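You operate a simulated robot arm through the tools that you are given. There is no shell and no other tool. Be economical: measure what you need, move in short steps, check, and stop when the job is done.

Carry out the task below with a simulated robot arm. There is one attempt and no reset: what you move stays moved.

JOB
Put one of the sticks from the store bench on the small table. Close the right drawer of the chest bench. Take the block from the third bay from the left of the window bench and put it on the set-up card. Put the red cloth from the window bench on the landing boards in the hull and the blue cloth on the stem end of the window bench. Put the riser card on the window bench. Put the spool from the stern end of the window bench on the beige template there. Do these in any order. Set down upright: spool.
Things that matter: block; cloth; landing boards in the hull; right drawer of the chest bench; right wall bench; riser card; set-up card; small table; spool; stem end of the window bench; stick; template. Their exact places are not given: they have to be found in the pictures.

It is judged by the outcome, as a careful person would: the job done as asked, and still so three seconds after it is handed in. It fails if anything else is knocked over, pushed out of place, dropped, spilled or broken. Flat cloth is picked up by pressing the open fingertips on it (5 to 10 N) and closing them slowly along it; thin cloth reads only 2 to 8 mm in the jaws.

ROBOT AND FRAMES
A 6-joint arm with a four-finger gripper on a trunk, on a base that drives. Base frame: it is fixed to the floor where the robot stands at the start and does not move with it; the origin is under the middle of the robot, x ahead of it, y to its left, z up; the surface under the hand at the start is at about z = 860. Lengths are in mm, angles in rad, forces in N, time in s.
With the tool pointing down near the work surface it reaches from about 140 to 920 mm from the robot's upright axis, wherever it stands. Its first joint turns from -2.897 to 2.897 rad. Places, roughly: block (8x5x4 cm) [-5900, -9900, 900]; cloth [-5750, -11250, 1000]; landing boards in the hull [-2100, -10600, 800]; right drawer of the chest bench [200, -7000, 700]; right wall bench [-5600, -10500, 900]; riser card [-4250, -11500, 1000]; set-up card [-6000, -9500, 1000]; small table [-1800, -200, 700]; spool (8x8x8 cm) [-5600, -13700, 900]; stem end of the window bench [-5600, -6700, 900]; stick (12x3x3 cm) [500, -100, 900]; template [-5750, -14000, 1000]. Payload 3.43 kg.
The TCP is the grasp point between the finger pads, 30 mm short of the fingertips. In the tool frame z runs along the fingers and y along their closing line. The gripper opens to 120 mm. The gripper's body begins 85 mm behind the TCP.
Orientation is told as [roll, pitch, yaw] about the base's x, y, z axes, in that order, counted from this pose: with the fingers straight down and closing along the base's y, the tool's x points along the base's -x, its y along +y and its z along -z.

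CONTROLS
- The arm moves only by the tool step_arm. Its argument "increments" is a list that holds one entry, the list of rows, each a list of 7 numbers: the shift along the base's x, y, z in units of 50 mm (1.0 is 50 mm), then the turn, a rotation vector about the base's x, y, z in units of 8 degrees (1.0 is 8 degrees), then the finger opening in mm, from 0 to 120. In form: [[[x, y, z, wx, wy, wz, hand], ...]]. A call has 1 to 12 rows; each row shifts and turns the commanded pose from where the row before left it. A call with a number of a shift or a turn outside -1 to 1 is refused whole. Rows are played at 5 a second. More than 50 mm and 0.15 rad between two rows, or a gripper value outside its range, and nothing of the call is played. Where a pose cannot be reached the arm comes as near as it can. A force on the tool above 40 N (or 10 N above the force at the start of the call, whichever is more), or a blocked arm, ends the call early, and 0.2 s more pass. The fingers move at their own pace and stop on an object; they squeeze with about 38 N. The grip force told is the motor's: it shows also when the fingers shut on nothing. Time passes only in rows, and 0.2 s behind the last, so rows that do not move let the fingers close. The reply holds the time, the measured pose of the TCP, the force on the tool along the base axes, the opening and the grip force, in the units named above and with some noise, with the torque about the TCP (base axes, N m) and any sound that the robot's microphone picked up.
- Cameras (640 x 400 px; columns grow to the right, rows downward): "scene" is now at [58.1, 166, 1523.3]; the picture's right is [-0.47, -0.88, 0.00], its down [-0.55, 0.29, -0.78] and it looks along [0.69, -0.37, -0.62] (base axes); focal length 292 px, centre (320, 200). "wrist" rides on the gripper at [71, -17, -121] in the tool frame; the picture's right is [0.23, 0.97, 0.00], its down [-0.81, 0.19, -0.55] and it looks along [-0.54, 0.13, 0.83] (tool axes); focal length 275 px, centre (320, 200).
- grab_frame(camera): a new picture of that camera. No time passes.
- slide_trunk(by): slides the trunk up (or, below 0, down) by that many mm; the arm and the scene camera ride with it, the base frame stays. It gives what a move gives, with no picture.
- steer(legs): drives the robot by 1 to 6 legs, each [ahead, left, turn to the left] in mm, mm and rad, along the robot's own axes; the way and the turn of a leg run together, so that a leg with both is an arc; at most 1500 mm and 3.142 rad a leg. The arm and the cameras ride along, it lands a little off, and it stops where it bumps. It gives what a move gives.
- pan_tilt(pan, tilt): turns the head with the scene camera to pan (to the left, within 2.094 rad either way) and tilt (down, from -0.506 to 1.204), counted from straight ahead of the robot. It gives what a move gives.
- measure_at(camera, pixels): there is no depth. For up to 12 entries [column, row, z] of the newest picture of that camera ("zoom" is the newest enlarged one), the place [x, y] in the base frame at which the ray of that pixel passes the height z, good to about 2 mm, but the place of the scene camera against the robot may be out by one fixed shift of up to 12 mm in any direction. No time passes.
- close_up(camera, box): a new picture of the part [left, top, right, bottom] of that camera's present view, enlarged. No time passes.
- hand_in(): hands the job in; it is judged then, once.

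Go step by step. Measure first, check grasps and placings, and put right what went wrong. The budget is 131 turns and 136 pictures, counting those below and the enlarged ones. Unless the task says otherwise, let go and move clear before handing in.

The tools are called by a JSON object that holds its "name" and its "arguments". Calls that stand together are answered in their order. step_arm: Moves the arm, as the interface text tells. Its arguments: {"type":"object","properties":{"increments":{"type":"array","items":{"type":"array","items":{"type":"array","items":{"type":"number"}}}}},"required":["increments"]} The other tools are called the same way: slide_trunk (by) slides the trunk up or down; steer (legs) drives the base; pan_tilt (pan, tilt) turns the head that bears the scene camera; grab_frame (camera) takes a picture; measure_at (camera, pixels) gives the place at which the rays of pixels pass given heights; close_up (camera, box) takes an enlarged picture of a part of a camera's view; hand_in () hands the job in.

At the start:

```text
time_s: 0.0
eef_pos: [484.3, -254.7, 1085.2]
orientation: [0.0, 0.0, 0.001]
force: [0.4, -0.7, -0.4]
moment: [-0.02, -0.03, 0.0]
width: 120.0
gripper_force: 0.1
trunk travel left (down, up): [-100.0, 440.0]
robot x, y, heading: [0.2, 1.5, 0.0]
head pan, tilt: [-0.494, 0.67]
```

scene: 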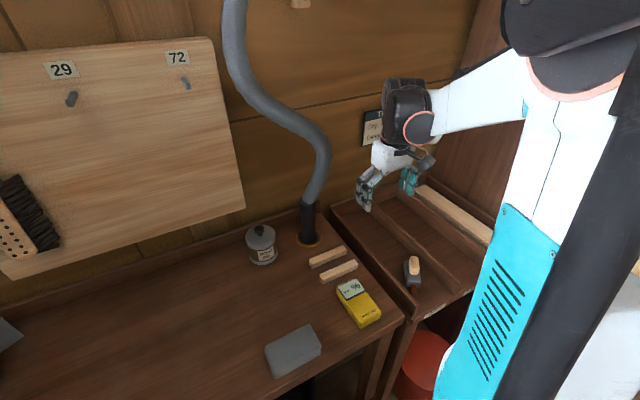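
wrist: 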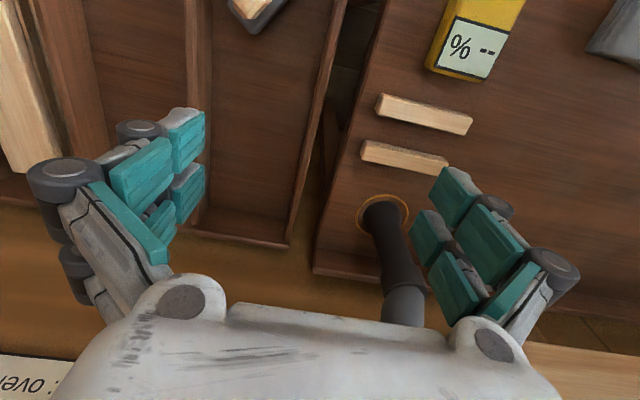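

The scene shows two sticks near (327,256) and (338,272) on the store bench. I'll measure their ends in both cameras at the top height.

{"name": "measure_at", "arguments": {"camera": "scene", "pixels": [[309, 260, 890], [344, 247, 890], [320, 275, 890], [356, 262, 890], [322, 282, 860], [357, 269, 860], [311, 267, 860], [346, 255, 860]]}}

{"name": "measure_at", "arguments": {"camera": "wrist", "pixels": [[380, 95, 890], [472, 117, 890], [377, 113, 890], [468, 134, 890], [364, 142, 890], [447, 158, 890], [361, 160, 890], [440, 173, 890]]}}

{"name": "close_up", "arguments": {"camera": "scene", "box": [220, 210, 420, 335]}}

```text
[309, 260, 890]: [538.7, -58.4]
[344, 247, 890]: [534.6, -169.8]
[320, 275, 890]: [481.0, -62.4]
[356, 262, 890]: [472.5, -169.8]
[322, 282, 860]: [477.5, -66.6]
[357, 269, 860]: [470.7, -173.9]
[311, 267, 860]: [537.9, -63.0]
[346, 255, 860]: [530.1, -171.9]
```

```text
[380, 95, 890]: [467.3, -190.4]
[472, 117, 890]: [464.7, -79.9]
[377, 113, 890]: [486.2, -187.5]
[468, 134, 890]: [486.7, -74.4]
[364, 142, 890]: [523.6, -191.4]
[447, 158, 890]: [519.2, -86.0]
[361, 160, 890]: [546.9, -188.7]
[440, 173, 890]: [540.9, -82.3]
```

```text
3.20 times, centred on (320, 272) of scene
```

zoom: 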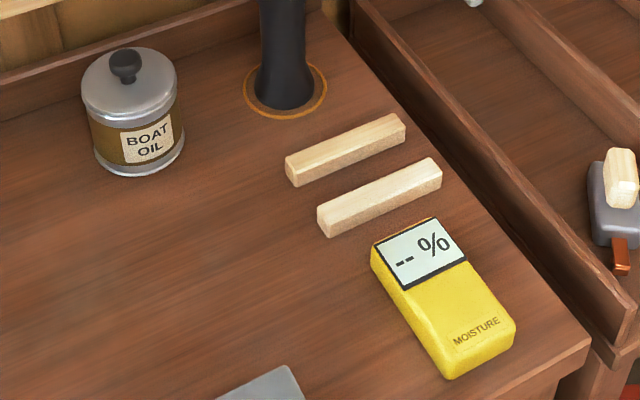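

{"name": "measure_at", "arguments": {"camera": "zoom", "pixels": [[372, 243, 890], [433, 217, 890], [448, 378, 890], [515, 325, 890], [319, 207, 890], [432, 158, 890], [328, 237, 860], [442, 186, 860], [246, 90, 860], [327, 90, 860], [285, 155, 890], [392, 112, 890]]}}

{"name": "measure_at", "arguments": {"camera": "wrist", "pixels": [[424, 68, 890], [494, 83, 890], [440, 10, 890], [380, 200, 900], [358, 215, 860], [408, 205, 860]]}}

```text
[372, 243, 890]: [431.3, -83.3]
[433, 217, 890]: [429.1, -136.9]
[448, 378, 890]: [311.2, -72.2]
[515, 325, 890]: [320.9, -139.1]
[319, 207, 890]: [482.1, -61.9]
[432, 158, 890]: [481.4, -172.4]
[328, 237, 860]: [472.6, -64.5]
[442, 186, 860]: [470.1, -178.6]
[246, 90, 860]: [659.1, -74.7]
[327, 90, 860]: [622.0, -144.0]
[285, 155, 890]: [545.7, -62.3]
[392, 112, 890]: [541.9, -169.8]
```

```text
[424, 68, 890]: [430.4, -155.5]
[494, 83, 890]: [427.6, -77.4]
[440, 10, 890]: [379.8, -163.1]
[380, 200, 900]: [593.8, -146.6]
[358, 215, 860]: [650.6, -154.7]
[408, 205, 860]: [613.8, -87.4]
```

Wrist gives the front stick at x 465–487, y −190…−77, and the meter edge is at x≈430, so there's room for the fingers. I'll rotate yaw 90° and go above the stick.

{"name": "step_arm", "arguments": {"increments": [[[0, 0.2, -0.1, 0, 0, 0.9375, 50], [0, 0.2, -0.1, 0, 0, 0.9375, 50], [0, 0.2, -0.1, 0, 0, 0.9375, 50], [0, 0.2, -0.1, 0, 0, 0.9375, 50], [0, 0.2, -0.1, 0, 0, 0.9375, 50], [0, 0.2, -0.1, 0, 0, 0.9375, 50], [0, 0.2, -0.1, 0, 0, 0.9375, 50], [0, 0.2, -0.1, 0, 0, 0.9375, 50], [0, 0.2, -0.1, 0, 0, 0.9375, 50], [0, 0.2, -0.1, 0, 0, 0.9375, 50], [-0.08, 0.2, -0.1, 0, 0, 0.9375, 50], [-0.08, 0.24, -0.1, 0, 0, 0.9375, 50]]]}}

{"name": "grab_frame", "arguments": {"camera": "wrist"}}

{"name": "grab_frame", "arguments": {"camera": "scene"}}

```text
time_s: 2.6
eef_pos: [475.8, -132.8, 1026.8]
orientation: [0.001, 0.001, 1.572]
force: [0.5, 0.0, -0.3]
moment: [0.0, 0.01, -0.02]
width: 50.1
gripper_force: 0.0
trunk travel left (down, up): [-100.0, 440.0]
robot x, y, heading: [-3.8, -2.1, 0.001]
head pan, tilt: [-0.494, 0.67]
```

```text
132 pictures are left
```

wrist: 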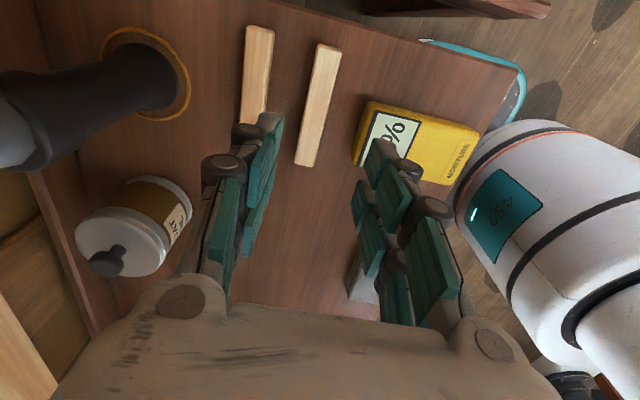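

```text
131 pictures are left
```

scene: 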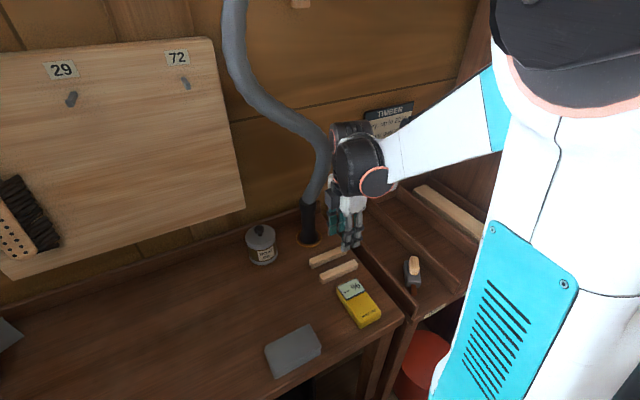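

{"name": "measure_at", "arguments": {"camera": "wrist", "pixels": [[317, 44, 888], [340, 48, 888], [294, 164, 888], [313, 166, 888], [360, 100, 890], [352, 160, 890], [247, 28, 888], [273, 31, 888]]}}

{"name": "close_up", "arguments": {"camera": "wrist", "box": [220, 20, 420, 145]}}

```text
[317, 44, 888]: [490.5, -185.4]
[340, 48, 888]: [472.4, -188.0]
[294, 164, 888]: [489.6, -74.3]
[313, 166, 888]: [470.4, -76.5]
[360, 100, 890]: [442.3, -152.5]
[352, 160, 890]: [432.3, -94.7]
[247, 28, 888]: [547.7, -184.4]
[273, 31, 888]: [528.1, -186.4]
```

```text
3.20 times, centred on (320, 82) of wrist
```

zoom: 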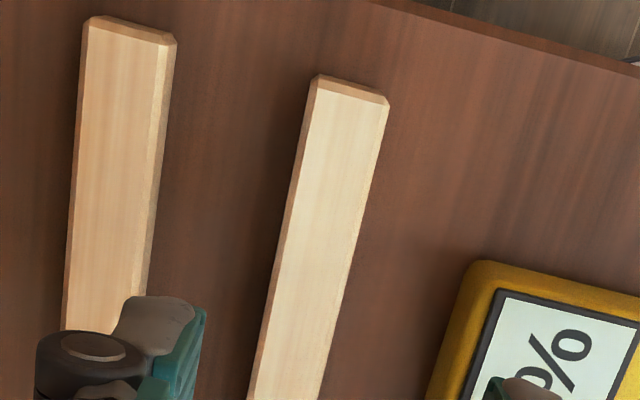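

The front stick spans x≈471–490, centre (480,−131). I'll descend with the opening at 40 to clear the meter.

{"name": "step_arm", "arguments": {"increments": [[[0.09, 0.03, -0.8, 0, 0, 0, 40], [0, 0, -0.8, 0, 0, 0, 40], [0, 0, -0.6, 0, 0, 0, 40], [0, 0, -0.4, 0, 0, 0, 40]]]}}

{"name": "grab_frame", "arguments": {"camera": "wrist"}}

```text
time_s: 3.6
eef_pos: [480.0, -130.6, 895.3]
orientation: [0.0, -0.001, 1.571]
force: [-0.2, 0.3, 0.3]
moment: [0.01, 0.0, -0.02]
width: 40.1
gripper_force: 0.0
trunk travel left (down, up): [-100.0, 440.0]
robot x, y, heading: [-0.1, 3.6, 0.003]
head pan, tilt: [-0.494, 0.67]
```

```text
129 pictures are left
```

wrist: 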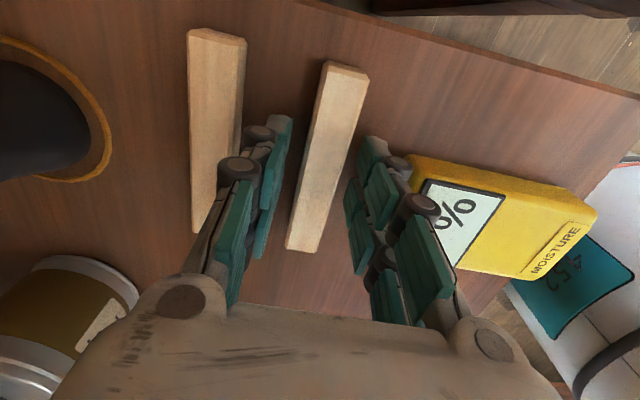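

The stick is between the fingertips; closing.

{"name": "step_arm", "arguments": {"increments": [[[0, 0, 0, 0, 0, 0, 10], [0, 0, 0, 0, 0, 0, 10], [0, 0, 0, 0, 0, 0, 10], [0, 0, 0.5, 0, 0, 0, 10], [0, 0, 1, 0, 0, 0, 10], [0, 0, 1, 0, 0, 0, 10], [0, 0, 1, 0, 0, 0, 10], [0, 0, 1, 0, 0, 0, 10]]]}}

{"name": "pan_tilt", "arguments": {"pan": 2.0, "tilt": 0.5}}

{"name": "grab_frame", "arguments": {"camera": "scene"}}

{"name": "grab_frame", "arguments": {"camera": "wrist"}}

```text
time_s: 5.4
eef_pos: [480.2, -130.9, 1121.2]
orientation: [0.0, 0.001, 1.571]
force: [0.3, 0.3, -0.4]
moment: [-0.02, 0.02, -0.02]
width: 20.8
gripper_force: 37.8
trunk travel left (down, up): [-100.0, 440.0]
robot x, y, heading: [0.2, -2.4, 0.004]
head pan, tilt: [-0.494, 0.67]
```

```text
time_s: 7.7
eef_pos: [481.4, -131.1, 1119.8]
orientation: [0.0, 0.0, 1.57]
force: [0.9, -0.5, -0.9]
moment: [0.01, 0.02, -0.01]
width: 20.8
gripper_force: 37.6
trunk travel left (down, up): [-100.0, 440.0]
robot x, y, heading: [1.8, -5.4, -0.0]
head pan, tilt: [2.0, 0.499]
```

```text
128 pictures are left
```

scene: 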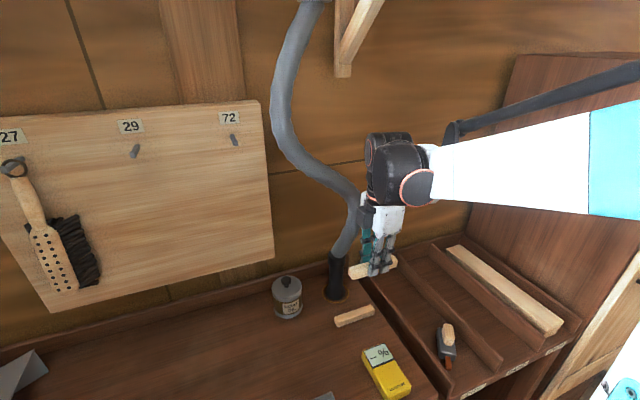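

```text
127 pictures are left
```

wrist: 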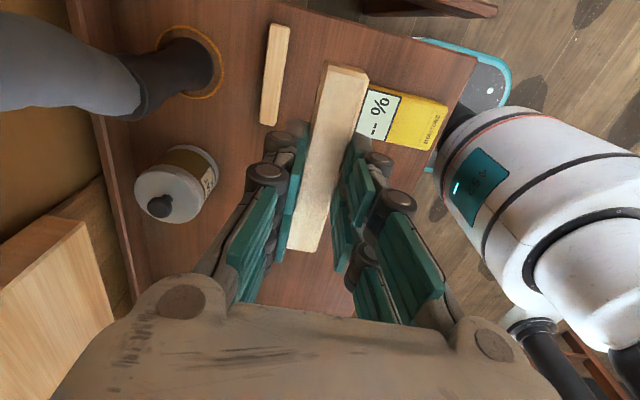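

Stick held (20.8 mm wide). The scene picture seems to have been taken mid-turn; I'll grab it again to view behind me.

{"name": "grab_frame", "arguments": {"camera": "scene"}}

```text
126 pictures are left
```

scene: 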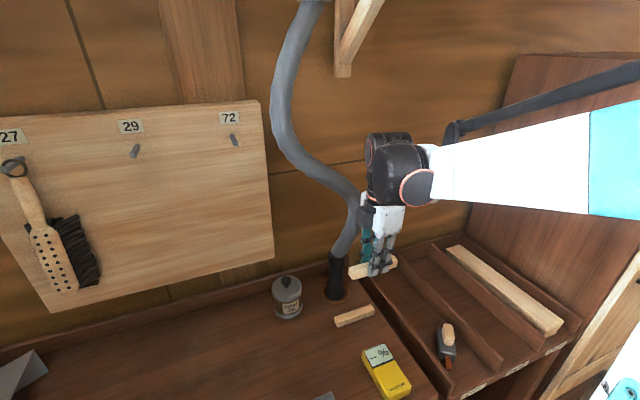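

The tilt changed but the pan did not appear in the picture, though the reading says 2.0. I'll try another pan value.

{"name": "pan_tilt", "arguments": {"pan": 1.2, "tilt": 0.5}}

{"name": "grab_frame", "arguments": {"camera": "scene"}}

{"name": "measure_at", "arguments": {"camera": "scene", "pixels": [[336, 296, 860], [320, 390, 860]]}}

```text
time_s: 8.8
eef_pos: [479.7, -131.7, 1120.2]
orientation: [0.003, 0.0, 1.57]
force: [0.7, 0.4, -0.8]
moment: [-0.02, 0.02, 0.0]
width: 20.9
gripper_force: 37.4
trunk travel left (down, up): [-100.0, 440.0]
robot x, y, heading: [-2.8, 0.5, 0.003]
head pan, tilt: [1.201, 0.499]
```

```text
125 pictures are left
```

scene: 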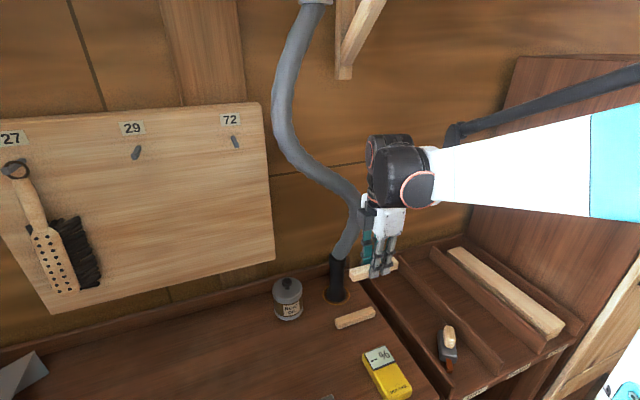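

```text
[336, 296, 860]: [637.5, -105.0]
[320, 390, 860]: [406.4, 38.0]
```

The pan really is stuck at −0.494 (the measured hose base agrees with that), so I'll aim the camera by turning the base. I'll retract the arm and turn left.

{"name": "step_arm", "arguments": {"increments": [[[-0.8, 0.2, 0.4, 0, 0, 0, 10], [-0.8, 0.3, 0.4, 0, 0, 0, 10], [-0.8, 0.5, 0.3, 0, 0, 0, 10], [-0.8, 0.5, 0, 0, 0, 0, 10]]]}}

{"name": "steer", "arguments": {"legs": [[-100, 0, 0], [0, 0, 1.57]]}}

{"name": "grab_frame", "arguments": {"camera": "scene"}}

```text
time_s: 9.8
eef_pos: [320.8, -54.2, 1176.2]
orientation: [0.0, -0.001, 1.572]
force: [-0.5, -0.3, -0.1]
moment: [0.02, 0.01, -0.02]
width: 21.0
gripper_force: 37.9
trunk travel left (down, up): [-100.0, 440.0]
robot x, y, heading: [0.3, -1.6, 0.002]
head pan, tilt: [1.201, 0.499]
```

```text
time_s: 14.8
eef_pos: [-46.9, 321.7, 1174.8]
orientation: [0.0, -0.001, -3.133]
force: [0.3, 0.0, -0.8]
moment: [0.0, 0.02, 0.0]
width: 21.0
gripper_force: 37.9
trunk travel left (down, up): [-100.0, 440.0]
robot x, y, heading: [-100.8, 2.4, 1.575]
head pan, tilt: [1.201, 0.499]
```

```text
124 pictures are left
```

scene: 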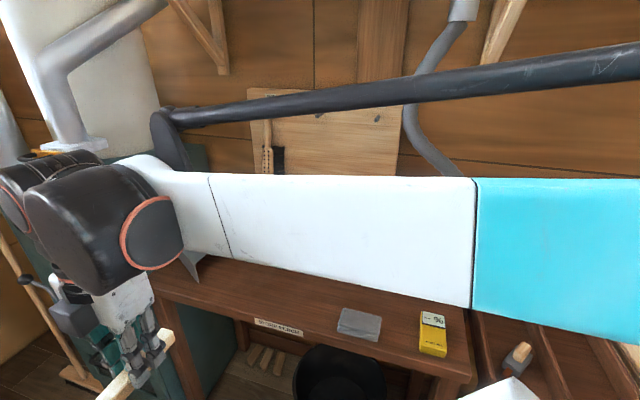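

Clear space so far. Turn another 1.57 to face −x.

{"name": "steer", "arguments": {"legs": [[0, 0, 1.57]]}}

{"name": "grab_frame", "arguments": {"camera": "scene"}}

```text
time_s: 19.0
eef_pos: [-421.0, 55.4, 1174.8]
orientation: [0.001, -0.001, -1.572]
force: [0.2, -0.3, -0.4]
moment: [0.0, 0.01, 0.01]
width: 20.9
gripper_force: 37.6
trunk travel left (down, up): [-100.0, 440.0]
robot x, y, heading: [-97.0, -0.5, 3.133]
head pan, tilt: [1.201, 0.499]
```

```text
123 pictures are left
```

scene: 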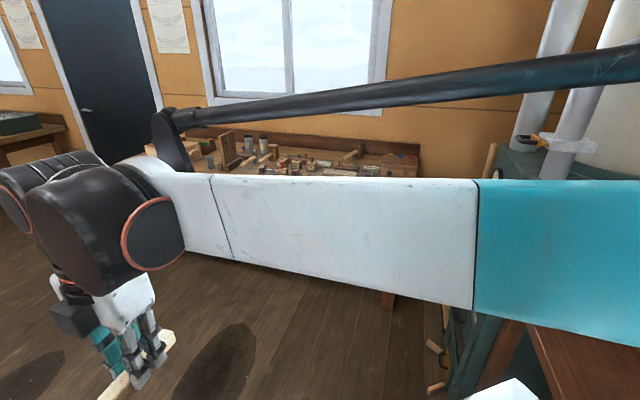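

The arm blocks the view of the table area. I'll swing the arm to the robot's left, turning the wrist along.

{"name": "step_arm", "arguments": {"increments": [[[0.1, -0.9, 0, 0, 0, 1, 10], [0.1, -0.9, 0, 0, 0, 1, 10], [0.2, -0.9, 0, 0, 0, 1, 10], [0.3, -0.9, 0, 0, 0, 1, 10], [0.4, -0.9, 0, 0, 0, 1, 10], [0.5, -0.9, 0, 0, 0, 1, 10], [0.6, -0.9, 0, 0, 0, 1, 10], [0.7, -0.9, 0, 0, 0, 1, 10], [0.7, -0.8, 0, 0, 0, 1, 10], [0.6, -0.4, 0, 0, 0, 1, 10]]]}}

{"name": "grab_frame", "arguments": {"camera": "scene"}}

```text
refused: row 6 steps farther than a row can; nothing moved
```

```text
122 pictures are left
```

scene: 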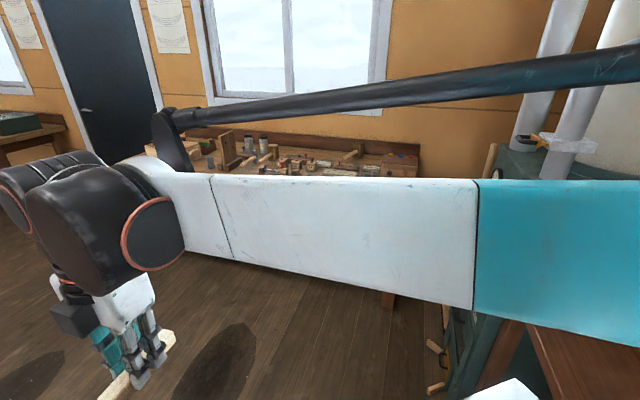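

Norms must stay ≤ 50 mm; I'll resend with smaller rows.

{"name": "step_arm", "arguments": {"increments": [[[0.1, -0.9, 0, 0, 0, 1, 10], [0.1, -0.9, 0, 0, 0, 1, 10], [0.2, -0.9, 0, 0, 0, 1, 10], [0.3, -0.9, 0, 0, 0, 1, 10], [0.4, -0.85, 0, 0, 0, 1, 10], [0.5, -0.8, 0, 0, 0, 1, 10], [0.6, -0.75, 0, 0, 0, 1, 10], [0.65, -0.7, 0, 0, 0, 1, 10], [0.7, -0.65, 0, 0, 0, 1, 10], [0.6, -0.4, 0, 0, 0, 1, 10]]]}}

{"name": "grab_frame", "arguments": {"camera": "scene"}}

```text
time_s: 21.2
eef_pos: [-213.1, -333.4, 1175.2]
orientation: [0.0, 0.0, -0.174]
force: [-0.6, -0.3, -0.4]
moment: [0.03, -0.01, -0.02]
width: 21.0
gripper_force: 37.6
trunk travel left (down, up): [-100.0, 440.0]
robot x, y, heading: [-97.0, 0.2, 3.135]
head pan, tilt: [1.201, 0.499]
```

```text
121 pictures are left
```

scene: 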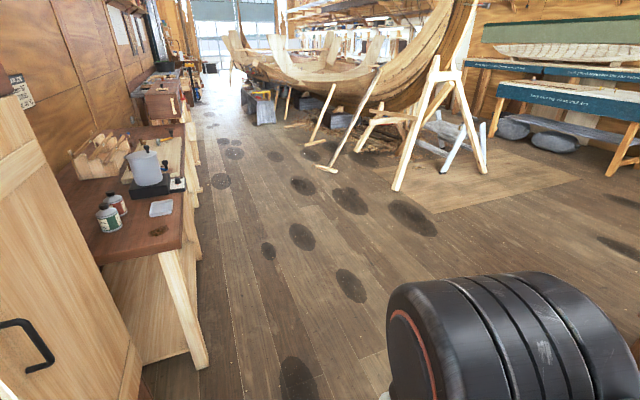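

Now the picture does show pan 1.2 (looking down the workshop). I'll pan straight ahead to look for the small table.

{"name": "pan_tilt", "arguments": {"pan": 0.0, "tilt": 0.5}}

{"name": "grab_frame", "arguments": {"camera": "scene"}}

```text
time_s: 22.6
eef_pos: [-212.5, -330.9, 1174.9]
orientation: [0.0, 0.001, -0.178]
force: [0.3, 0.2, -0.8]
moment: [0.0, 0.01, 0.03]
width: 21.1
gripper_force: 37.7
trunk travel left (down, up): [-100.0, 440.0]
robot x, y, heading: [-103.6, -1.1, 3.138]
head pan, tilt: [0.0, 0.499]
```

```text
120 pictures are left
```

scene: 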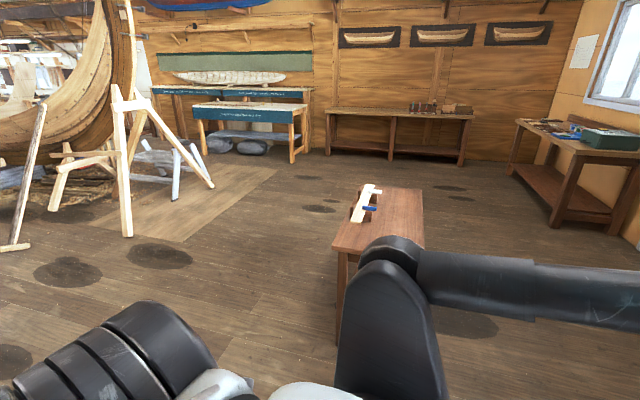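

The small table is at columns 333–424, with a tool on its far left part. Measuring.

{"name": "measure_at", "arguments": {"camera": "scene", "pixels": [[332, 250, 700], [363, 187, 700], [423, 190, 700], [424, 245, 700], [376, 190, 700], [352, 222, 700], [372, 222, 700]]}}

{"name": "close_up", "arguments": {"camera": "scene", "box": [310, 160, 450, 260]}}

```text
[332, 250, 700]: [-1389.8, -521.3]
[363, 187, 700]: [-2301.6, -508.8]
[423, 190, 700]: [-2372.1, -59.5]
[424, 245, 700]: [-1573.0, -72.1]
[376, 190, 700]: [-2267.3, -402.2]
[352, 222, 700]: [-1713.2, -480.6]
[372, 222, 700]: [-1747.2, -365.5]
```

```text
4.00 times, centred on (380, 210) of scene
```

zoom: 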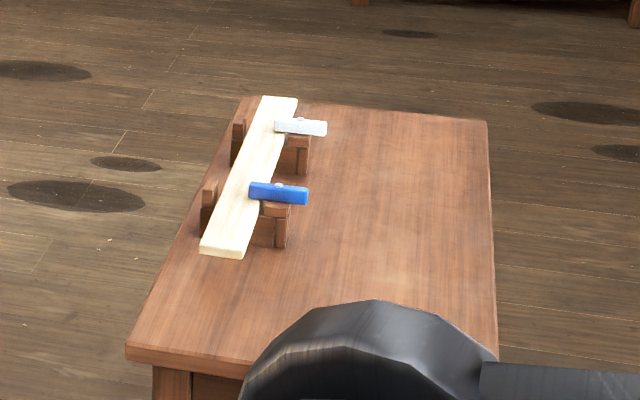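

{"name": "steer", "arguments": {"legs": [[850, 200, 0]]}}

{"name": "grab_frame", "arguments": {"camera": "scene"}}

```text
time_s: 27.2
eef_pos: [-1060.9, -525.5, 1175.1]
orientation: [-0.001, 0.0, -0.181]
force: [0.0, 0.0, -0.2]
moment: [0.01, -0.01, -0.03]
width: 20.8
gripper_force: 38.2
trunk travel left (down, up): [-100.0, 440.0]
robot x, y, heading: [-947.0, -192.4, 3.134]
head pan, tilt: [0.0, 0.499]
```

```text
118 pictures are left
```

scene: 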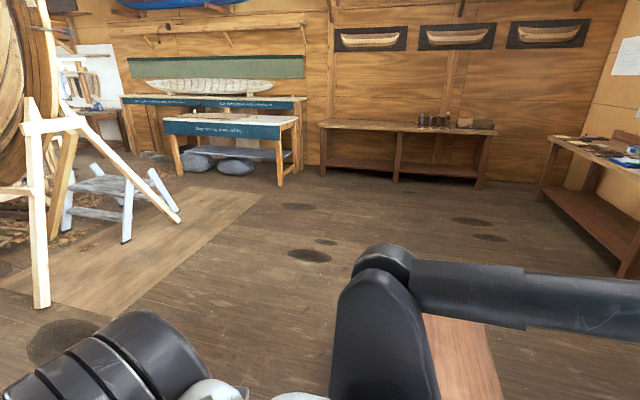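

{"name": "step_arm", "arguments": {"increments": [[[-0.8, 0.5, 0, 0, 0, -0.7, 10], [-0.8, 0.5, 0, 0, 0, -0.7, 10], [-0.8, 0.5, 0, 0, 0, -0.7, 10], [-0.8, 0.5, 0, 0, 0, -0.7, 10], [-0.8, 0.5, 0, 0, 0, -0.7, 10], [-0.8, 0.5, 0, 0, 0, -0.7, 10], [-0.8, 0.5, 0, 0, 0, -0.7, 10], [-0.8, 0.5, -0.2, 0, 0, -0.7, 10], [-0.8, 0.5, -0.2, 0, 0, -0.7, 10], [-0.8, 0.5, -0.2, 0, 0, -0.7, 10], [-0.8, 0.5, -0.2, 0, 0, -0.7, 10], [-0.8, 0.5, -0.2, 0, 0, -0.7, 10]]]}}

{"name": "pan_tilt", "arguments": {"pan": 0.3, "tilt": 0.85}}

{"name": "grab_frame", "arguments": {"camera": "scene"}}

{"name": "grab_frame", "arguments": {"camera": "wrist"}}

```text
time_s: 29.8
eef_pos: [-1542.9, -226.0, 1125.0]
orientation: [0.001, -0.001, -1.354]
force: [0.0, -0.7, 0.2]
moment: [-0.05, 0.02, -0.02]
width: 21.0
gripper_force: 37.9
trunk travel left (down, up): [-100.0, 440.0]
robot x, y, heading: [-942.6, -193.9, 3.132]
head pan, tilt: [0.0, 0.499]
```

```text
time_s: 30.6
eef_pos: [-1542.8, -226.7, 1124.8]
orientation: [0.0, 0.0, -1.355]
force: [0.8, -0.6, -0.6]
moment: [0.0, 0.03, 0.0]
width: 21.2
gripper_force: 38.1
trunk travel left (down, up): [-100.0, 440.0]
robot x, y, heading: [-946.2, -194.9, 3.136]
head pan, tilt: [0.3, 0.85]
```

```text
117 pictures are left
```

scene: 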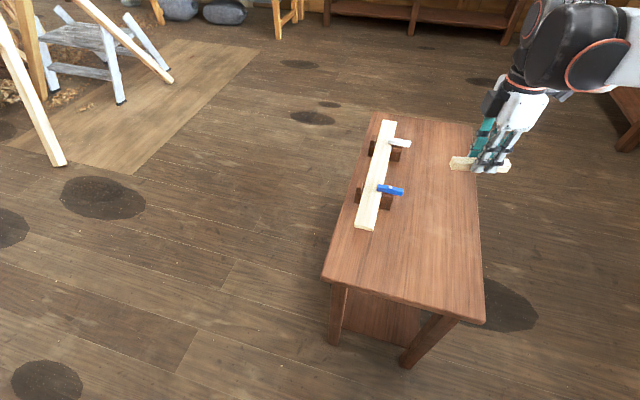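

```text
116 pictures are left
```

wrist: 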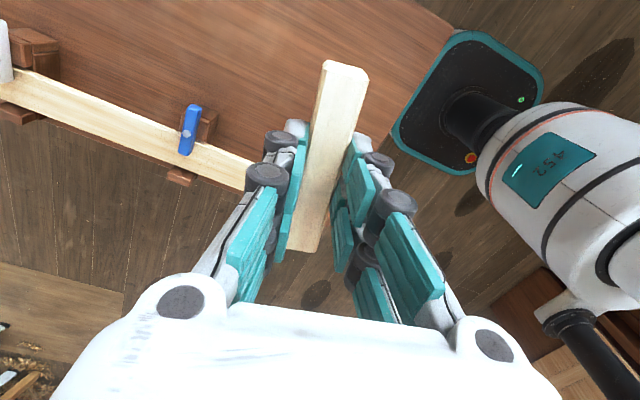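

{"name": "measure_at", "arguments": {"camera": "scene", "pixels": [[323, 276, 700], [484, 321, 700], [476, 123, 700], [375, 111, 700], [355, 228, 760], [376, 228, 720]]}}

{"name": "measure_at", "arguments": {"camera": "wrist", "pixels": [[388, 140, 700], [454, 28, 700], [250, 190, 760]]}}

```text
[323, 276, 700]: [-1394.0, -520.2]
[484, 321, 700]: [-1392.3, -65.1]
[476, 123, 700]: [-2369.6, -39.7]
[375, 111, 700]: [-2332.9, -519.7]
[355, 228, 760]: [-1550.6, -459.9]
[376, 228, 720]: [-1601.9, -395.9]
```

```text
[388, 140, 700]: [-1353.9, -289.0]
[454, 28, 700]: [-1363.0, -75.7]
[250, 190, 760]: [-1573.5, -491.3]
```

Comparing both cameras, the tabletop looks nearer z≈740. I'll lower in stages over the clear near part, with the wrist view to check.

{"name": "step_arm", "arguments": {"increments": [[[-0.4, 0.3, -0.85, 0, 0, 0, 10], [-0.2, 0.2, -0.9, 0, 0, 0, 10], [0, 0, -0.9, 0, 0, 0, 10], [0, 0, -0.9, 0, 0, 0, 10], [0, 0, -0.9, 0, 0, 0, 10], [0, 0, -0.9, 0, 0, 0, 10], [0, 0, -0.5, 0, 0, 0, 10]]]}}

{"name": "grab_frame", "arguments": {"camera": "scene"}}

```text
time_s: 32.2
eef_pos: [-1572.0, -200.3, 829.5]
orientation: [0.001, -0.001, -1.351]
force: [-0.1, -0.7, -0.1]
moment: [0.01, -0.02, -0.05]
width: 21.1
gripper_force: 38.5
trunk travel left (down, up): [-100.0, 440.0]
robot x, y, heading: [-946.1, -193.9, 3.136]
head pan, tilt: [0.3, 0.85]
```

```text
115 pictures are left
```

scene: 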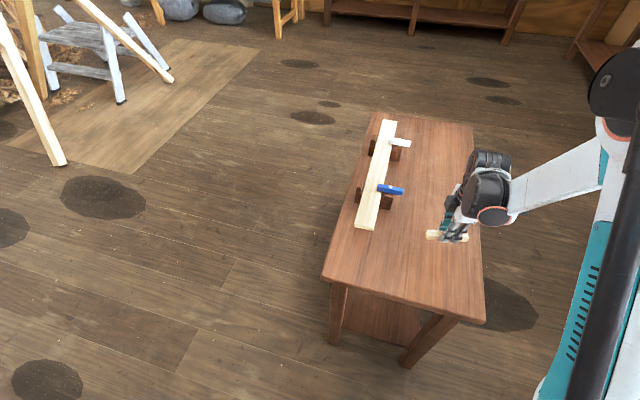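

The stick is close to the right edge; I'll shift inboard by 60 mm and lower until contact.

{"name": "step_arm", "arguments": {"increments": [[[0, -0.7, 0, 0, 0, 0, 10], [0, -0.5, -0.4, 0, 0, 0, 10], [0, 0, -0.2, 0, 0, 0, 10], [0, 0, -0.1, 0, 0, 0, 10], [0, 0, -0.1, 0, 0, 0, 10], [0, 0, -0.1, 0, 0, 0, 10], [0, 0, -0.1, 0, 0, 0, 10]]]}}

{"name": "close_up", "arguments": {"camera": "scene", "box": [380, 160, 540, 260]}}

```text
time_s: 33.8
eef_pos: [-1570.4, -261.0, 781.6]
orientation: [0.0, 0.0, -1.352]
force: [0.2, 0.2, -0.3]
moment: [0.02, 0.0, 0.0]
width: 21.2
gripper_force: 38.1
trunk travel left (down, up): [-100.0, 440.0]
robot x, y, heading: [-941.2, -192.9, 3.134]
head pan, tilt: [0.3, 0.85]
```

```text
4.00 times, centred on (460, 210) of scene
```

zoom: 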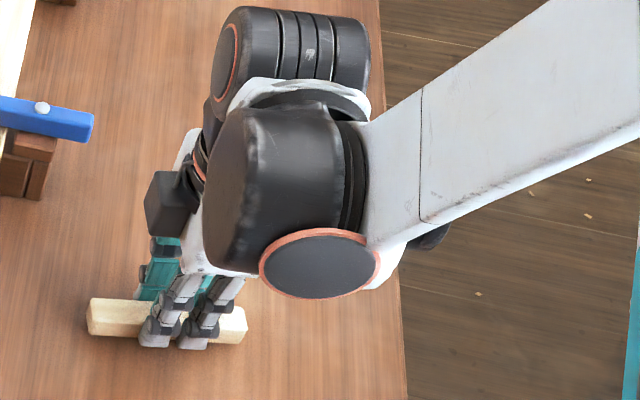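

{"name": "step_arm", "arguments": {"increments": [[[0, 0, -0.08, 0, 0, 0, 10], [0, 0, -0.08, 0, 0, 0, 10], [0, 0, -0.08, 0, 0, 0, 10], [0, 0, -0.08, 0, 0, 0, 10], [0, 0, -0.08, 0, 0, 0, 10], [0, 0, -0.08, 0, 0, 0, 10]]]}}

{"name": "close_up", "arguments": {"camera": "scene", "box": [380, 160, 540, 260]}}

```text
time_s: 34.6
eef_pos: [-1570.7, -262.1, 776.1]
orientation: [-0.003, 0.001, -1.353]
force: [1.2, -1.1, 27.0]
moment: [-0.12, -0.1, -0.02]
width: 20.9
gripper_force: 38.4
trunk travel left (down, up): [-100.0, 440.0]
robot x, y, heading: [-947.3, -191.0, 3.13]
head pan, tilt: [0.3, 0.85]
stopped in row 3: the force on the tool passed its limit at 44 N (the readings are from after the stop); the commanded pose is now the measured one
```

```text
4.00 times, centred on (460, 210) of scene
```

zoom: 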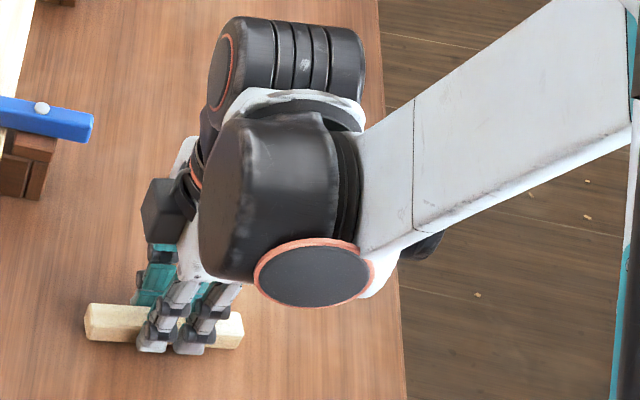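

Contact at z≈776 (table ≈740). Release and rise.

{"name": "step_arm", "arguments": {"increments": [[[0, 0, 0.03, 0, 0, 0, 21], [0, 0, 0, 0, 0, 0, 50], [0, 0, 0, 0, 0, 0, 50], [0, 0, 0.5, 0, 0, 0, 50], [0, 0, 1, 0, 0, 0, 50], [0, 0, 1, 0, 0, 0, 50], [0, 0, 1, 0, 0, 0, 50], [0, 0, 1, 0, 0, 0, 50], [0, 0, 1, 0, 0, 0, 50], [0, 0, 1, 0, 0, 0, 50], [0, 0, 1, 0, 0, 0, 50]]]}}

{"name": "grab_frame", "arguments": {"camera": "scene"}}

```text
time_s: 37.0
eef_pos: [-1571.4, -260.5, 1149.9]
orientation: [-0.002, 0.001, -1.353]
force: [0.7, -0.7, -0.1]
moment: [-0.02, 0.0, 0.0]
width: 50.0
gripper_force: 0.1
trunk travel left (down, up): [-100.0, 440.0]
robot x, y, heading: [-945.4, -195.8, 3.136]
head pan, tilt: [0.3, 0.85]
```

```text
112 pictures are left
```

scene: 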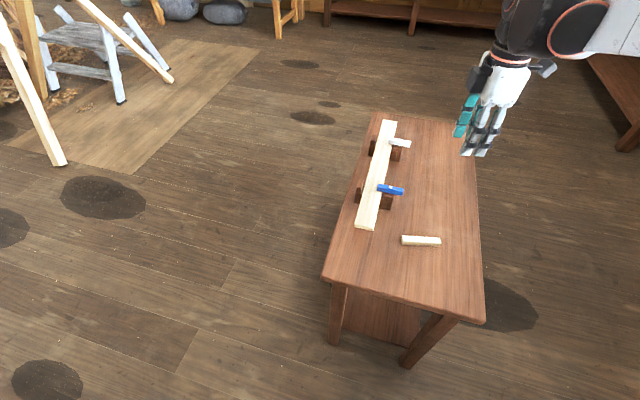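

The stick rests on the small table. Now tuck the arm, face −y and drive down the aisle toward the chest bench, looking as I go.

{"name": "step_arm", "arguments": {"increments": [[[0.95, 0, 0.2, 0, 0, 0, 30], [0.95, 0, 0.2, 0, 0, 0, 30], [0.95, 0, 0, 0, 0, 0, 30], [0.95, 0, 0, 0, 0, 0, 30], [0.95, 0, 0, 0, 0, 0, 30], [0.95, 0.2, 0, 0, 0, 0, 30]]]}}

{"name": "steer", "arguments": {"legs": [[0, 0, 1.577], [1000, 300, 0]]}}

{"name": "pan_tilt", "arguments": {"pan": 0.5, "tilt": 0.4}}

{"name": "grab_frame", "arguments": {"camera": "scene"}}

```text
time_s: 38.4
eef_pos: [-1285.7, -251.9, 1170.6]
orientation: [-0.005, -0.001, -1.354]
force: [-0.2, -0.3, 0.6]
moment: [0.01, 0.0, 0.01]
width: 29.8
gripper_force: 0.0
trunk travel left (down, up): [-100.0, 440.0]
robot x, y, heading: [-947.5, -194.2, 3.134]
head pan, tilt: [0.3, 0.85]
```

```text
time_s: 47.6
eef_pos: [-584.3, -1533.5, 1170.7]
orientation: [-0.002, 0.0, 0.229]
force: [0.0, 0.3, 0.1]
moment: [-0.04, 0.03, -0.04]
width: 29.9
gripper_force: 0.0
trunk travel left (down, up): [-100.0, 440.0]
robot x, y, heading: [-642.8, -1192.2, -1.569]
head pan, tilt: [0.3, 0.85]
```

```text
time_s: 48.5
eef_pos: [-583.8, -1535.5, 1171.2]
orientation: [-0.002, 0.0, 0.229]
force: [0.0, 0.5, -0.9]
moment: [0.0, 0.01, -0.01]
width: 29.8
gripper_force: 0.0
trunk travel left (down, up): [-100.0, 440.0]
robot x, y, heading: [-643.2, -1196.9, -1.565]
head pan, tilt: [0.499, 0.4]
```

```text
111 pictures are left
```

scene: 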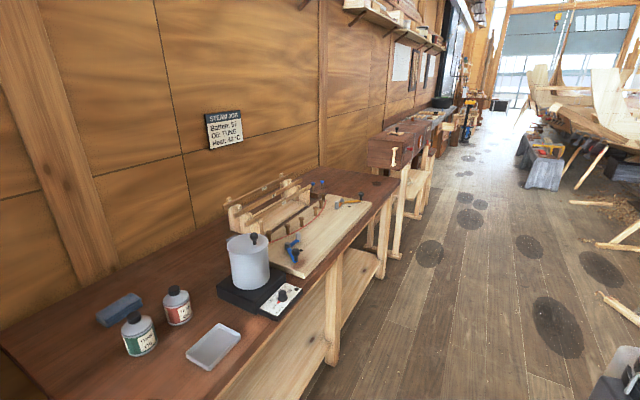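

{"name": "measure_at", "arguments": {"camera": "scene", "pixels": [[330, 360, 0], [395, 258, 0], [583, 240, 0], [598, 292, 0], [570, 202, 0], [525, 187, 0], [560, 190, 0], [518, 165, 0], [440, 180, 0], [370, 160, 860], [425, 135, 860]]}}

{"name": "close_up", "arguments": {"camera": "scene", "box": [350, 60, 640, 240]}}

```text
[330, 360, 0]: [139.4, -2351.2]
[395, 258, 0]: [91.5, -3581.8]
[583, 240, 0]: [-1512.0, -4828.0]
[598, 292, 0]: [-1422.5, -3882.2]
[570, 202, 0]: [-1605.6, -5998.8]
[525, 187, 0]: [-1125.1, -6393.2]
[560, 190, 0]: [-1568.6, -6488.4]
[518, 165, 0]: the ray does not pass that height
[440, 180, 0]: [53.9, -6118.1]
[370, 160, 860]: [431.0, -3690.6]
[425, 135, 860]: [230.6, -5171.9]
```

```text
2.21 times, centred on (495, 150) of scene
```

zoom: 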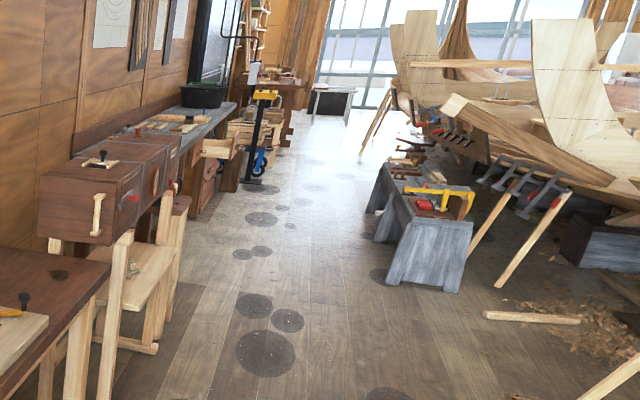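

The aisle is clear at x≈−600…0. I'll drive 4.5 m down it, drifting slightly toward x≈−500.

{"name": "steer", "arguments": {"legs": [[1500, 50, 0], [1500, 50, 0], [1500, 20, 0]]}}

{"name": "grab_frame", "arguments": {"camera": "scene"}}

```text
refused: leg 1 is longer than a leg can be; nothing moved
```

```text
109 pictures are left
```

scene: 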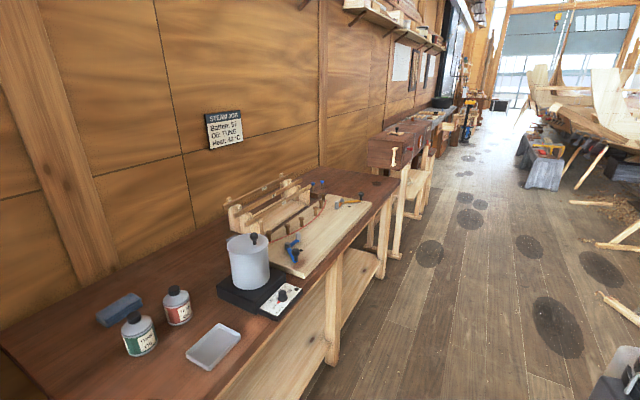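

{"name": "steer", "arguments": {"legs": [[1450, 40, 0], [1450, 40, 0], [1450, 20, 0]]}}

{"name": "grab_frame", "arguments": {"camera": "scene"}}

```text
time_s: 69.3
eef_pos: [-422.6, -5877.2, 1171.7]
orientation: [-0.001, 0.0, 0.249]
force: [-0.4, -0.3, -0.4]
moment: [-0.03, -0.02, 0.01]
width: 30.0
gripper_force: 0.0
trunk travel left (down, up): [-100.0, 440.0]
robot x, y, heading: [-489.2, -5539.5, -1.546]
head pan, tilt: [0.499, 0.4]
```

```text
108 pictures are left
```

scene: 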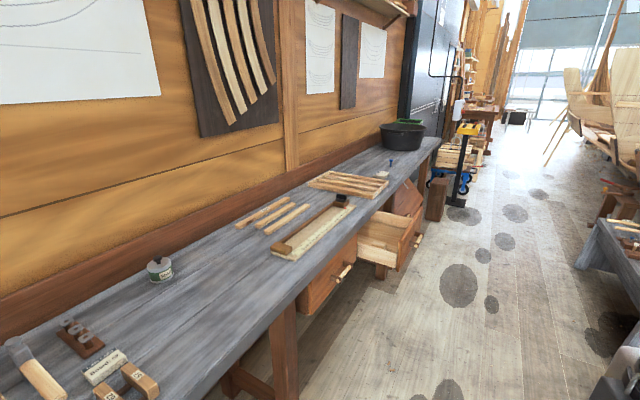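

The chest bench is on the left; its right drawer is open (handle ≈(418,241)). Measuring it before positioning.

{"name": "measure_at", "arguments": {"camera": "scene", "pixels": [[418, 241, 700], [343, 272, 700], [400, 268, 620], [425, 205, 780], [360, 238, 780], [297, 307, 850], [438, 140, 860], [300, 260, 860]]}}

{"name": "close_up", "arguments": {"camera": "scene", "box": [280, 130, 480, 330]}}

```text
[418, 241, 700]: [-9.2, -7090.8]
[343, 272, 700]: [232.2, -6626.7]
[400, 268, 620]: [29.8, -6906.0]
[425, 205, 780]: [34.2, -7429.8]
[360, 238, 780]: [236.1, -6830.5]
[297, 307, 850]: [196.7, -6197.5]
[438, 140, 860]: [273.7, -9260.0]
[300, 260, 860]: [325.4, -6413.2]
```

```text
2.00 times, centred on (380, 230) of scene
```

zoom: 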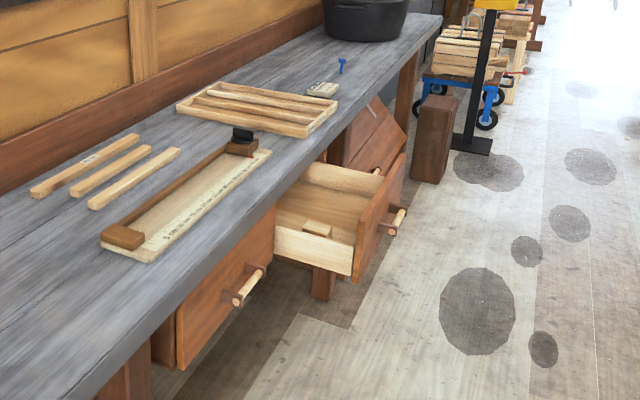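

{"name": "steer", "arguments": {"legs": [[1400, -130, 0], [140, 0, 0], [0, 0, 1.546]]}}

{"name": "pan_tilt", "arguments": {"pan": 0.0, "tilt": 0.8}}

{"name": "grab_frame", "arguments": {"camera": "scene"}}

```text
time_s: 81.0
eef_pos: [-247.5, -7021.5, 1171.3]
orientation: [-0.001, 0.001, 1.79]
force: [-0.3, 0.1, -0.2]
moment: [-0.04, 0.01, -0.02]
width: 30.1
gripper_force: 0.1
trunk travel left (down, up): [-100.0, 440.0]
robot x, y, heading: [-586.3, -7079.5, -0.005]
head pan, tilt: [0.499, 0.4]
```

```text
time_s: 81.9
eef_pos: [-248.5, -7022.2, 1170.6]
orientation: [-0.003, 0.0, 1.792]
force: [-0.5, 0.4, -0.8]
moment: [-0.01, 0.01, 0.0]
width: 30.3
gripper_force: 0.0
trunk travel left (down, up): [-100.0, 440.0]
robot x, y, heading: [-589.1, -7078.9, -0.009]
head pan, tilt: [0.0, 0.799]
```

```text
106 pictures are left
```

scene: 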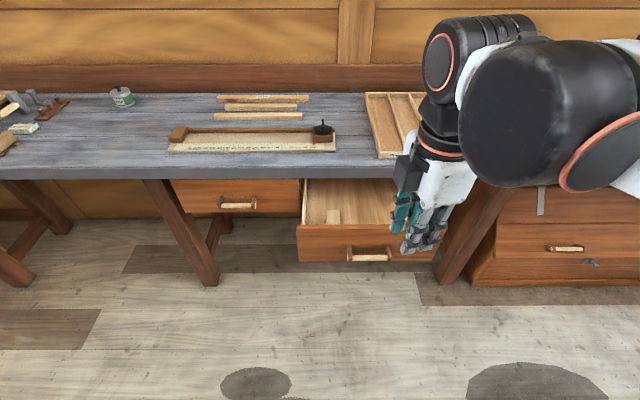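

{"name": "measure_at", "arguments": {"camera": "scene", "pixels": [[300, 226, 760], [440, 226, 760], [299, 260, 650], [368, 258, 700], [348, 258, 700], [390, 258, 700], [238, 206, 700], [150, 177, 860], [380, 177, 860], [172, 215, 650]]}}

{"name": "grab_frame", "arguments": {"camera": "wrist"}}

```text
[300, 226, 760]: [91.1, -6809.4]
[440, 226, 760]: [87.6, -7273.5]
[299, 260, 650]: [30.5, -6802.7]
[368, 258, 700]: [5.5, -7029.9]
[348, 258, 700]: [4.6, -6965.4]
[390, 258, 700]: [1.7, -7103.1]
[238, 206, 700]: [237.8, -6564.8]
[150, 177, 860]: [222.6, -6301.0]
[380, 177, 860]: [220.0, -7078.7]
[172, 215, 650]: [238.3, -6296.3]
```

```text
105 pictures are left
```

wrist: 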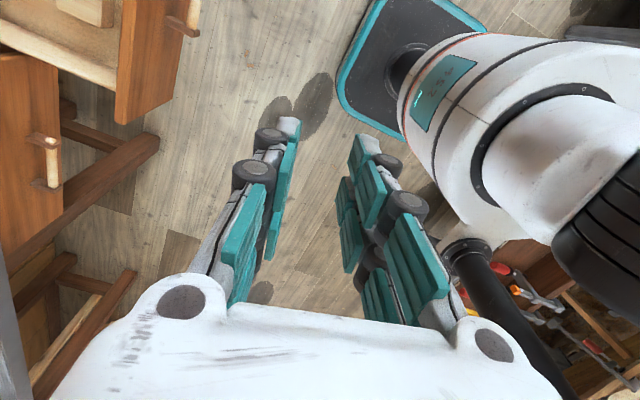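

{"name": "measure_at", "arguments": {"camera": "wrist", "pixels": [[193, 10, 700], [120, 100, 760], [120, 100, 650], [40, 185, 700], [56, 145, 700], [120, 122, 640], [5, 395, 860], [20, 40, 760]]}}

```text
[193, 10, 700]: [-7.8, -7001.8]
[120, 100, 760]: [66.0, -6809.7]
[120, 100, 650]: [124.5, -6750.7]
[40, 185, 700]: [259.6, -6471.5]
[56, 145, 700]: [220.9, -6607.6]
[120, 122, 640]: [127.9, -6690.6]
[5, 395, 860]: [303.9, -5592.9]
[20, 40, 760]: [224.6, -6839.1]
```

Handle bar is about x≈5, z≈700, y −6965…−7103; it has to travel ≈230 mm to match the left one (x≈237). I'll turn the tool yaw back to 0 and then pitch it to point forward.

{"name": "step_arm", "arguments": {"increments": [[[0.1, 0, 0, 0, 0, -1, 0], [0.1, 0, 0, 0, 0, -1, 0], [0.1, 0, 0, 0, 0, -1, 0], [0.1, 0, 0, 0, 0, -1, 0], [0.1, 0, 0, 0, 0, -1, 0], [0.1, 0, 0, 0, 0, -1, 0], [0.1, 0, 0, 0, 0, -1, 0], [0.1, 0, 0, 0, 0, -1, 0], [0.2, 0, 0, 0, 0, -1, 0], [0.2, 0, 0, 0, 0, -1, 0], [0.2, 0, 0, 0, 0, -1, 0], [0.2, 0, 0, 0, 0, -1, 0]]]}}

{"name": "step_arm", "arguments": {"increments": [[[0.1, 0, -0.3, 0, 0, -0.8, 0], [0.1, 0, -0.3, 0, -1, 0, 0], [0.1, 0, -0.3, 0, -1, 0, 0], [0.1, 0, -0.3, 0, -1, 0, 0], [0.1, 0, -0.3, 0, -1, 0, 0], [0.1, 0, -0.3, 0, -1, 0, 0], [0.1, 0, -0.3, 0, -1, 0, 0], [0.1, 0, -0.3, 0, -1, 0, 0], [0.1, 0, -0.3, 0, -1, 0, 0], [0.1, 0, -0.3, 0, -1, 0, 0], [0.1, 0, -0.3, 0, -1, 0, 0], [0.1, 0, -0.3, 0, -1, 0, 0]]]}}

{"name": "grab_frame", "arguments": {"camera": "scene"}}

```text
time_s: 84.5
eef_pos: [-167.9, -7022.7, 1170.3]
orientation: [-0.003, -0.002, 0.111]
force: [1.0, 1.1, -0.3]
moment: [0.03, -0.01, 0.02]
width: 0.1
gripper_force: 33.7
trunk travel left (down, up): [-100.0, 440.0]
robot x, y, heading: [-585.3, -7079.5, -0.005]
head pan, tilt: [0.0, 0.799]
```

```text
time_s: 87.1
eef_pos: [-94.0, -7016.3, 1143.7]
orientation: [-0.095, -1.535, 0.097]
force: [0.5, -0.8, 0.6]
moment: [-0.02, 0.0, -0.02]
width: 0.0
gripper_force: 33.4
out of reach, approached as far as the arm can: row 9, 10, 11, 12
trunk travel left (down, up): [-100.0, 440.0]
robot x, y, heading: [-587.9, -7076.8, -0.009]
head pan, tilt: [0.0, 0.799]
```

```text
104 pictures are left
```

scene: 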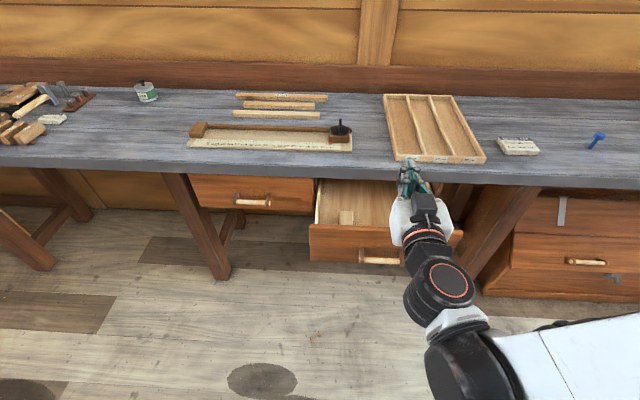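

The tool is horizontal but too near to go low. I'll lower the trunk and back off 150 mm to get reach.

{"name": "slide_trunk", "arguments": {"by": -100}}

{"name": "steer", "arguments": {"legs": [[-150, 0, 0]]}}

{"name": "step_arm", "arguments": {"increments": [[[0.5, 0, -0.8, 0, 0, 0, 0], [0.5, 0, -0.8, 0, 0, 0, 0], [0.5, 0, -0.8, 0, 0, 0, 0]]]}}

{"name": "grab_frame", "arguments": {"camera": "scene"}}

```text
time_s: 88.5
eef_pos: [-92.7, -7018.7, 1044.0]
orientation: [-0.097, -1.533, 0.095]
force: [0.4, 0.2, 0.6]
moment: [0.0, -0.01, 0.0]
width: 0.0
gripper_force: 33.3
trunk travel left (down, up): [0.0, 540.0]
robot x, y, heading: [-585.2, -7077.1, -0.005]
head pan, tilt: [0.0, 0.799]
```

```text
time_s: 89.8
eef_pos: [-244.3, -7016.9, 1044.1]
orientation: [-0.096, -1.533, 0.096]
force: [0.2, -0.1, -0.5]
moment: [0.05, 0.0, -0.01]
width: 0.0
gripper_force: 33.3
trunk travel left (down, up): [0.0, 540.0]
robot x, y, heading: [-740.3, -7077.2, -0.007]
head pan, tilt: [0.0, 0.799]
```

```text
time_s: 90.6
eef_pos: [-144.4, -7012.1, 1021.1]
orientation: [-0.101, -1.529, 0.103]
force: [-0.5, -1.1, 0.4]
moment: [0.01, 0.05, -0.01]
width: 0.0
gripper_force: 33.0
out of reach, approached as far as the arm can: row 1, 2, 3
trunk travel left (down, up): [0.0, 540.0]
robot x, y, heading: [-740.3, -7077.0, -0.001]
head pan, tilt: [0.0, 0.799]
```

```text
103 pictures are left
```

scene: 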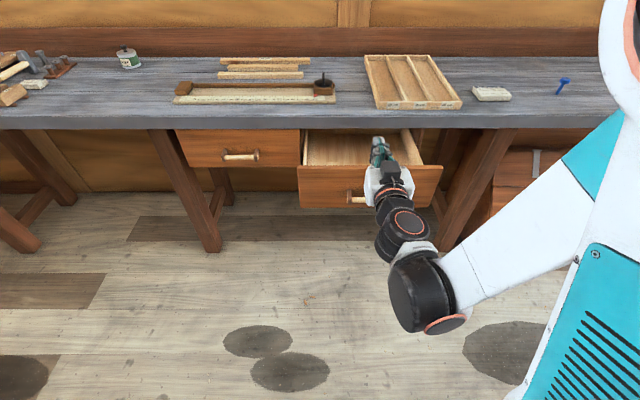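

The wrist limits prevent a horizontal tool low down; a 45° tilt will do for pushing. Rotating back by 40° and lowering in front of the drawer.

{"name": "step_arm", "arguments": {"increments": [[[0, 0, 0, 0, 1, 0, 0], [0, 0, 0, 0, 1, 0, 0], [0, 0, 0, 0, 1, 0, 0], [0, 0, 0, 0, 1, 0, 0], [0, 0, 0, 0, 1, 0, 0], [0, 0, 0, 0, 0.5, 0, 0]]]}}

```text
time_s: 91.4
eef_pos: [-67.0, -7007.8, 1009.6]
orientation: [-0.009, -1.176, -0.01]
force: [-0.3, 0.7, 0.2]
moment: [0.01, -0.01, 0.01]
width: 0.0
gripper_force: 33.6
trunk travel left (down, up): [0.0, 540.0]
robot x, y, heading: [-742.0, -7075.8, 0.001]
head pan, tilt: [0.0, 0.799]
stopped in row 3: the arm was blocked; the commanded pose is now the measured one
```

{"name": "step_arm", "arguments": {"increments": [[[0, 0, 0, 0, 1, 0, 0], [0, 0, 0, 0, 1, 0, 0], [0, 0, 0, 0, 1, 0, 0]]]}}

{"name": "grab_frame", "arguments": {"camera": "scene"}}

```text
time_s: 92.2
eef_pos: [-54.7, -7010.7, 1006.8]
orientation: [-0.014, -0.756, -0.017]
force: [0.1, 0.6, 0.3]
moment: [0.02, 0.01, 0.03]
width: 0.0
gripper_force: 34.1
trunk travel left (down, up): [0.0, 540.0]
robot x, y, heading: [-738.6, -7077.7, -0.004]
head pan, tilt: [0.0, 0.799]
```

```text
102 pictures are left
```

scene: 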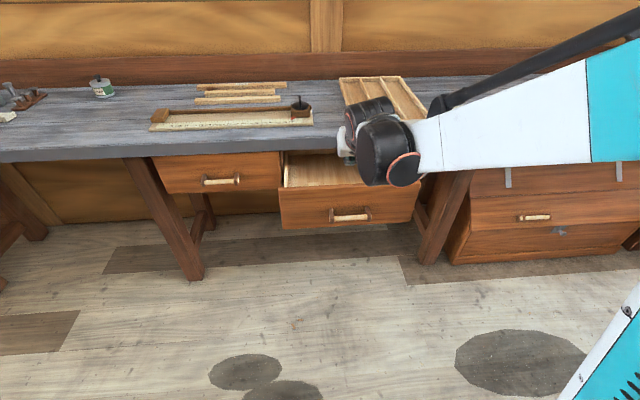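

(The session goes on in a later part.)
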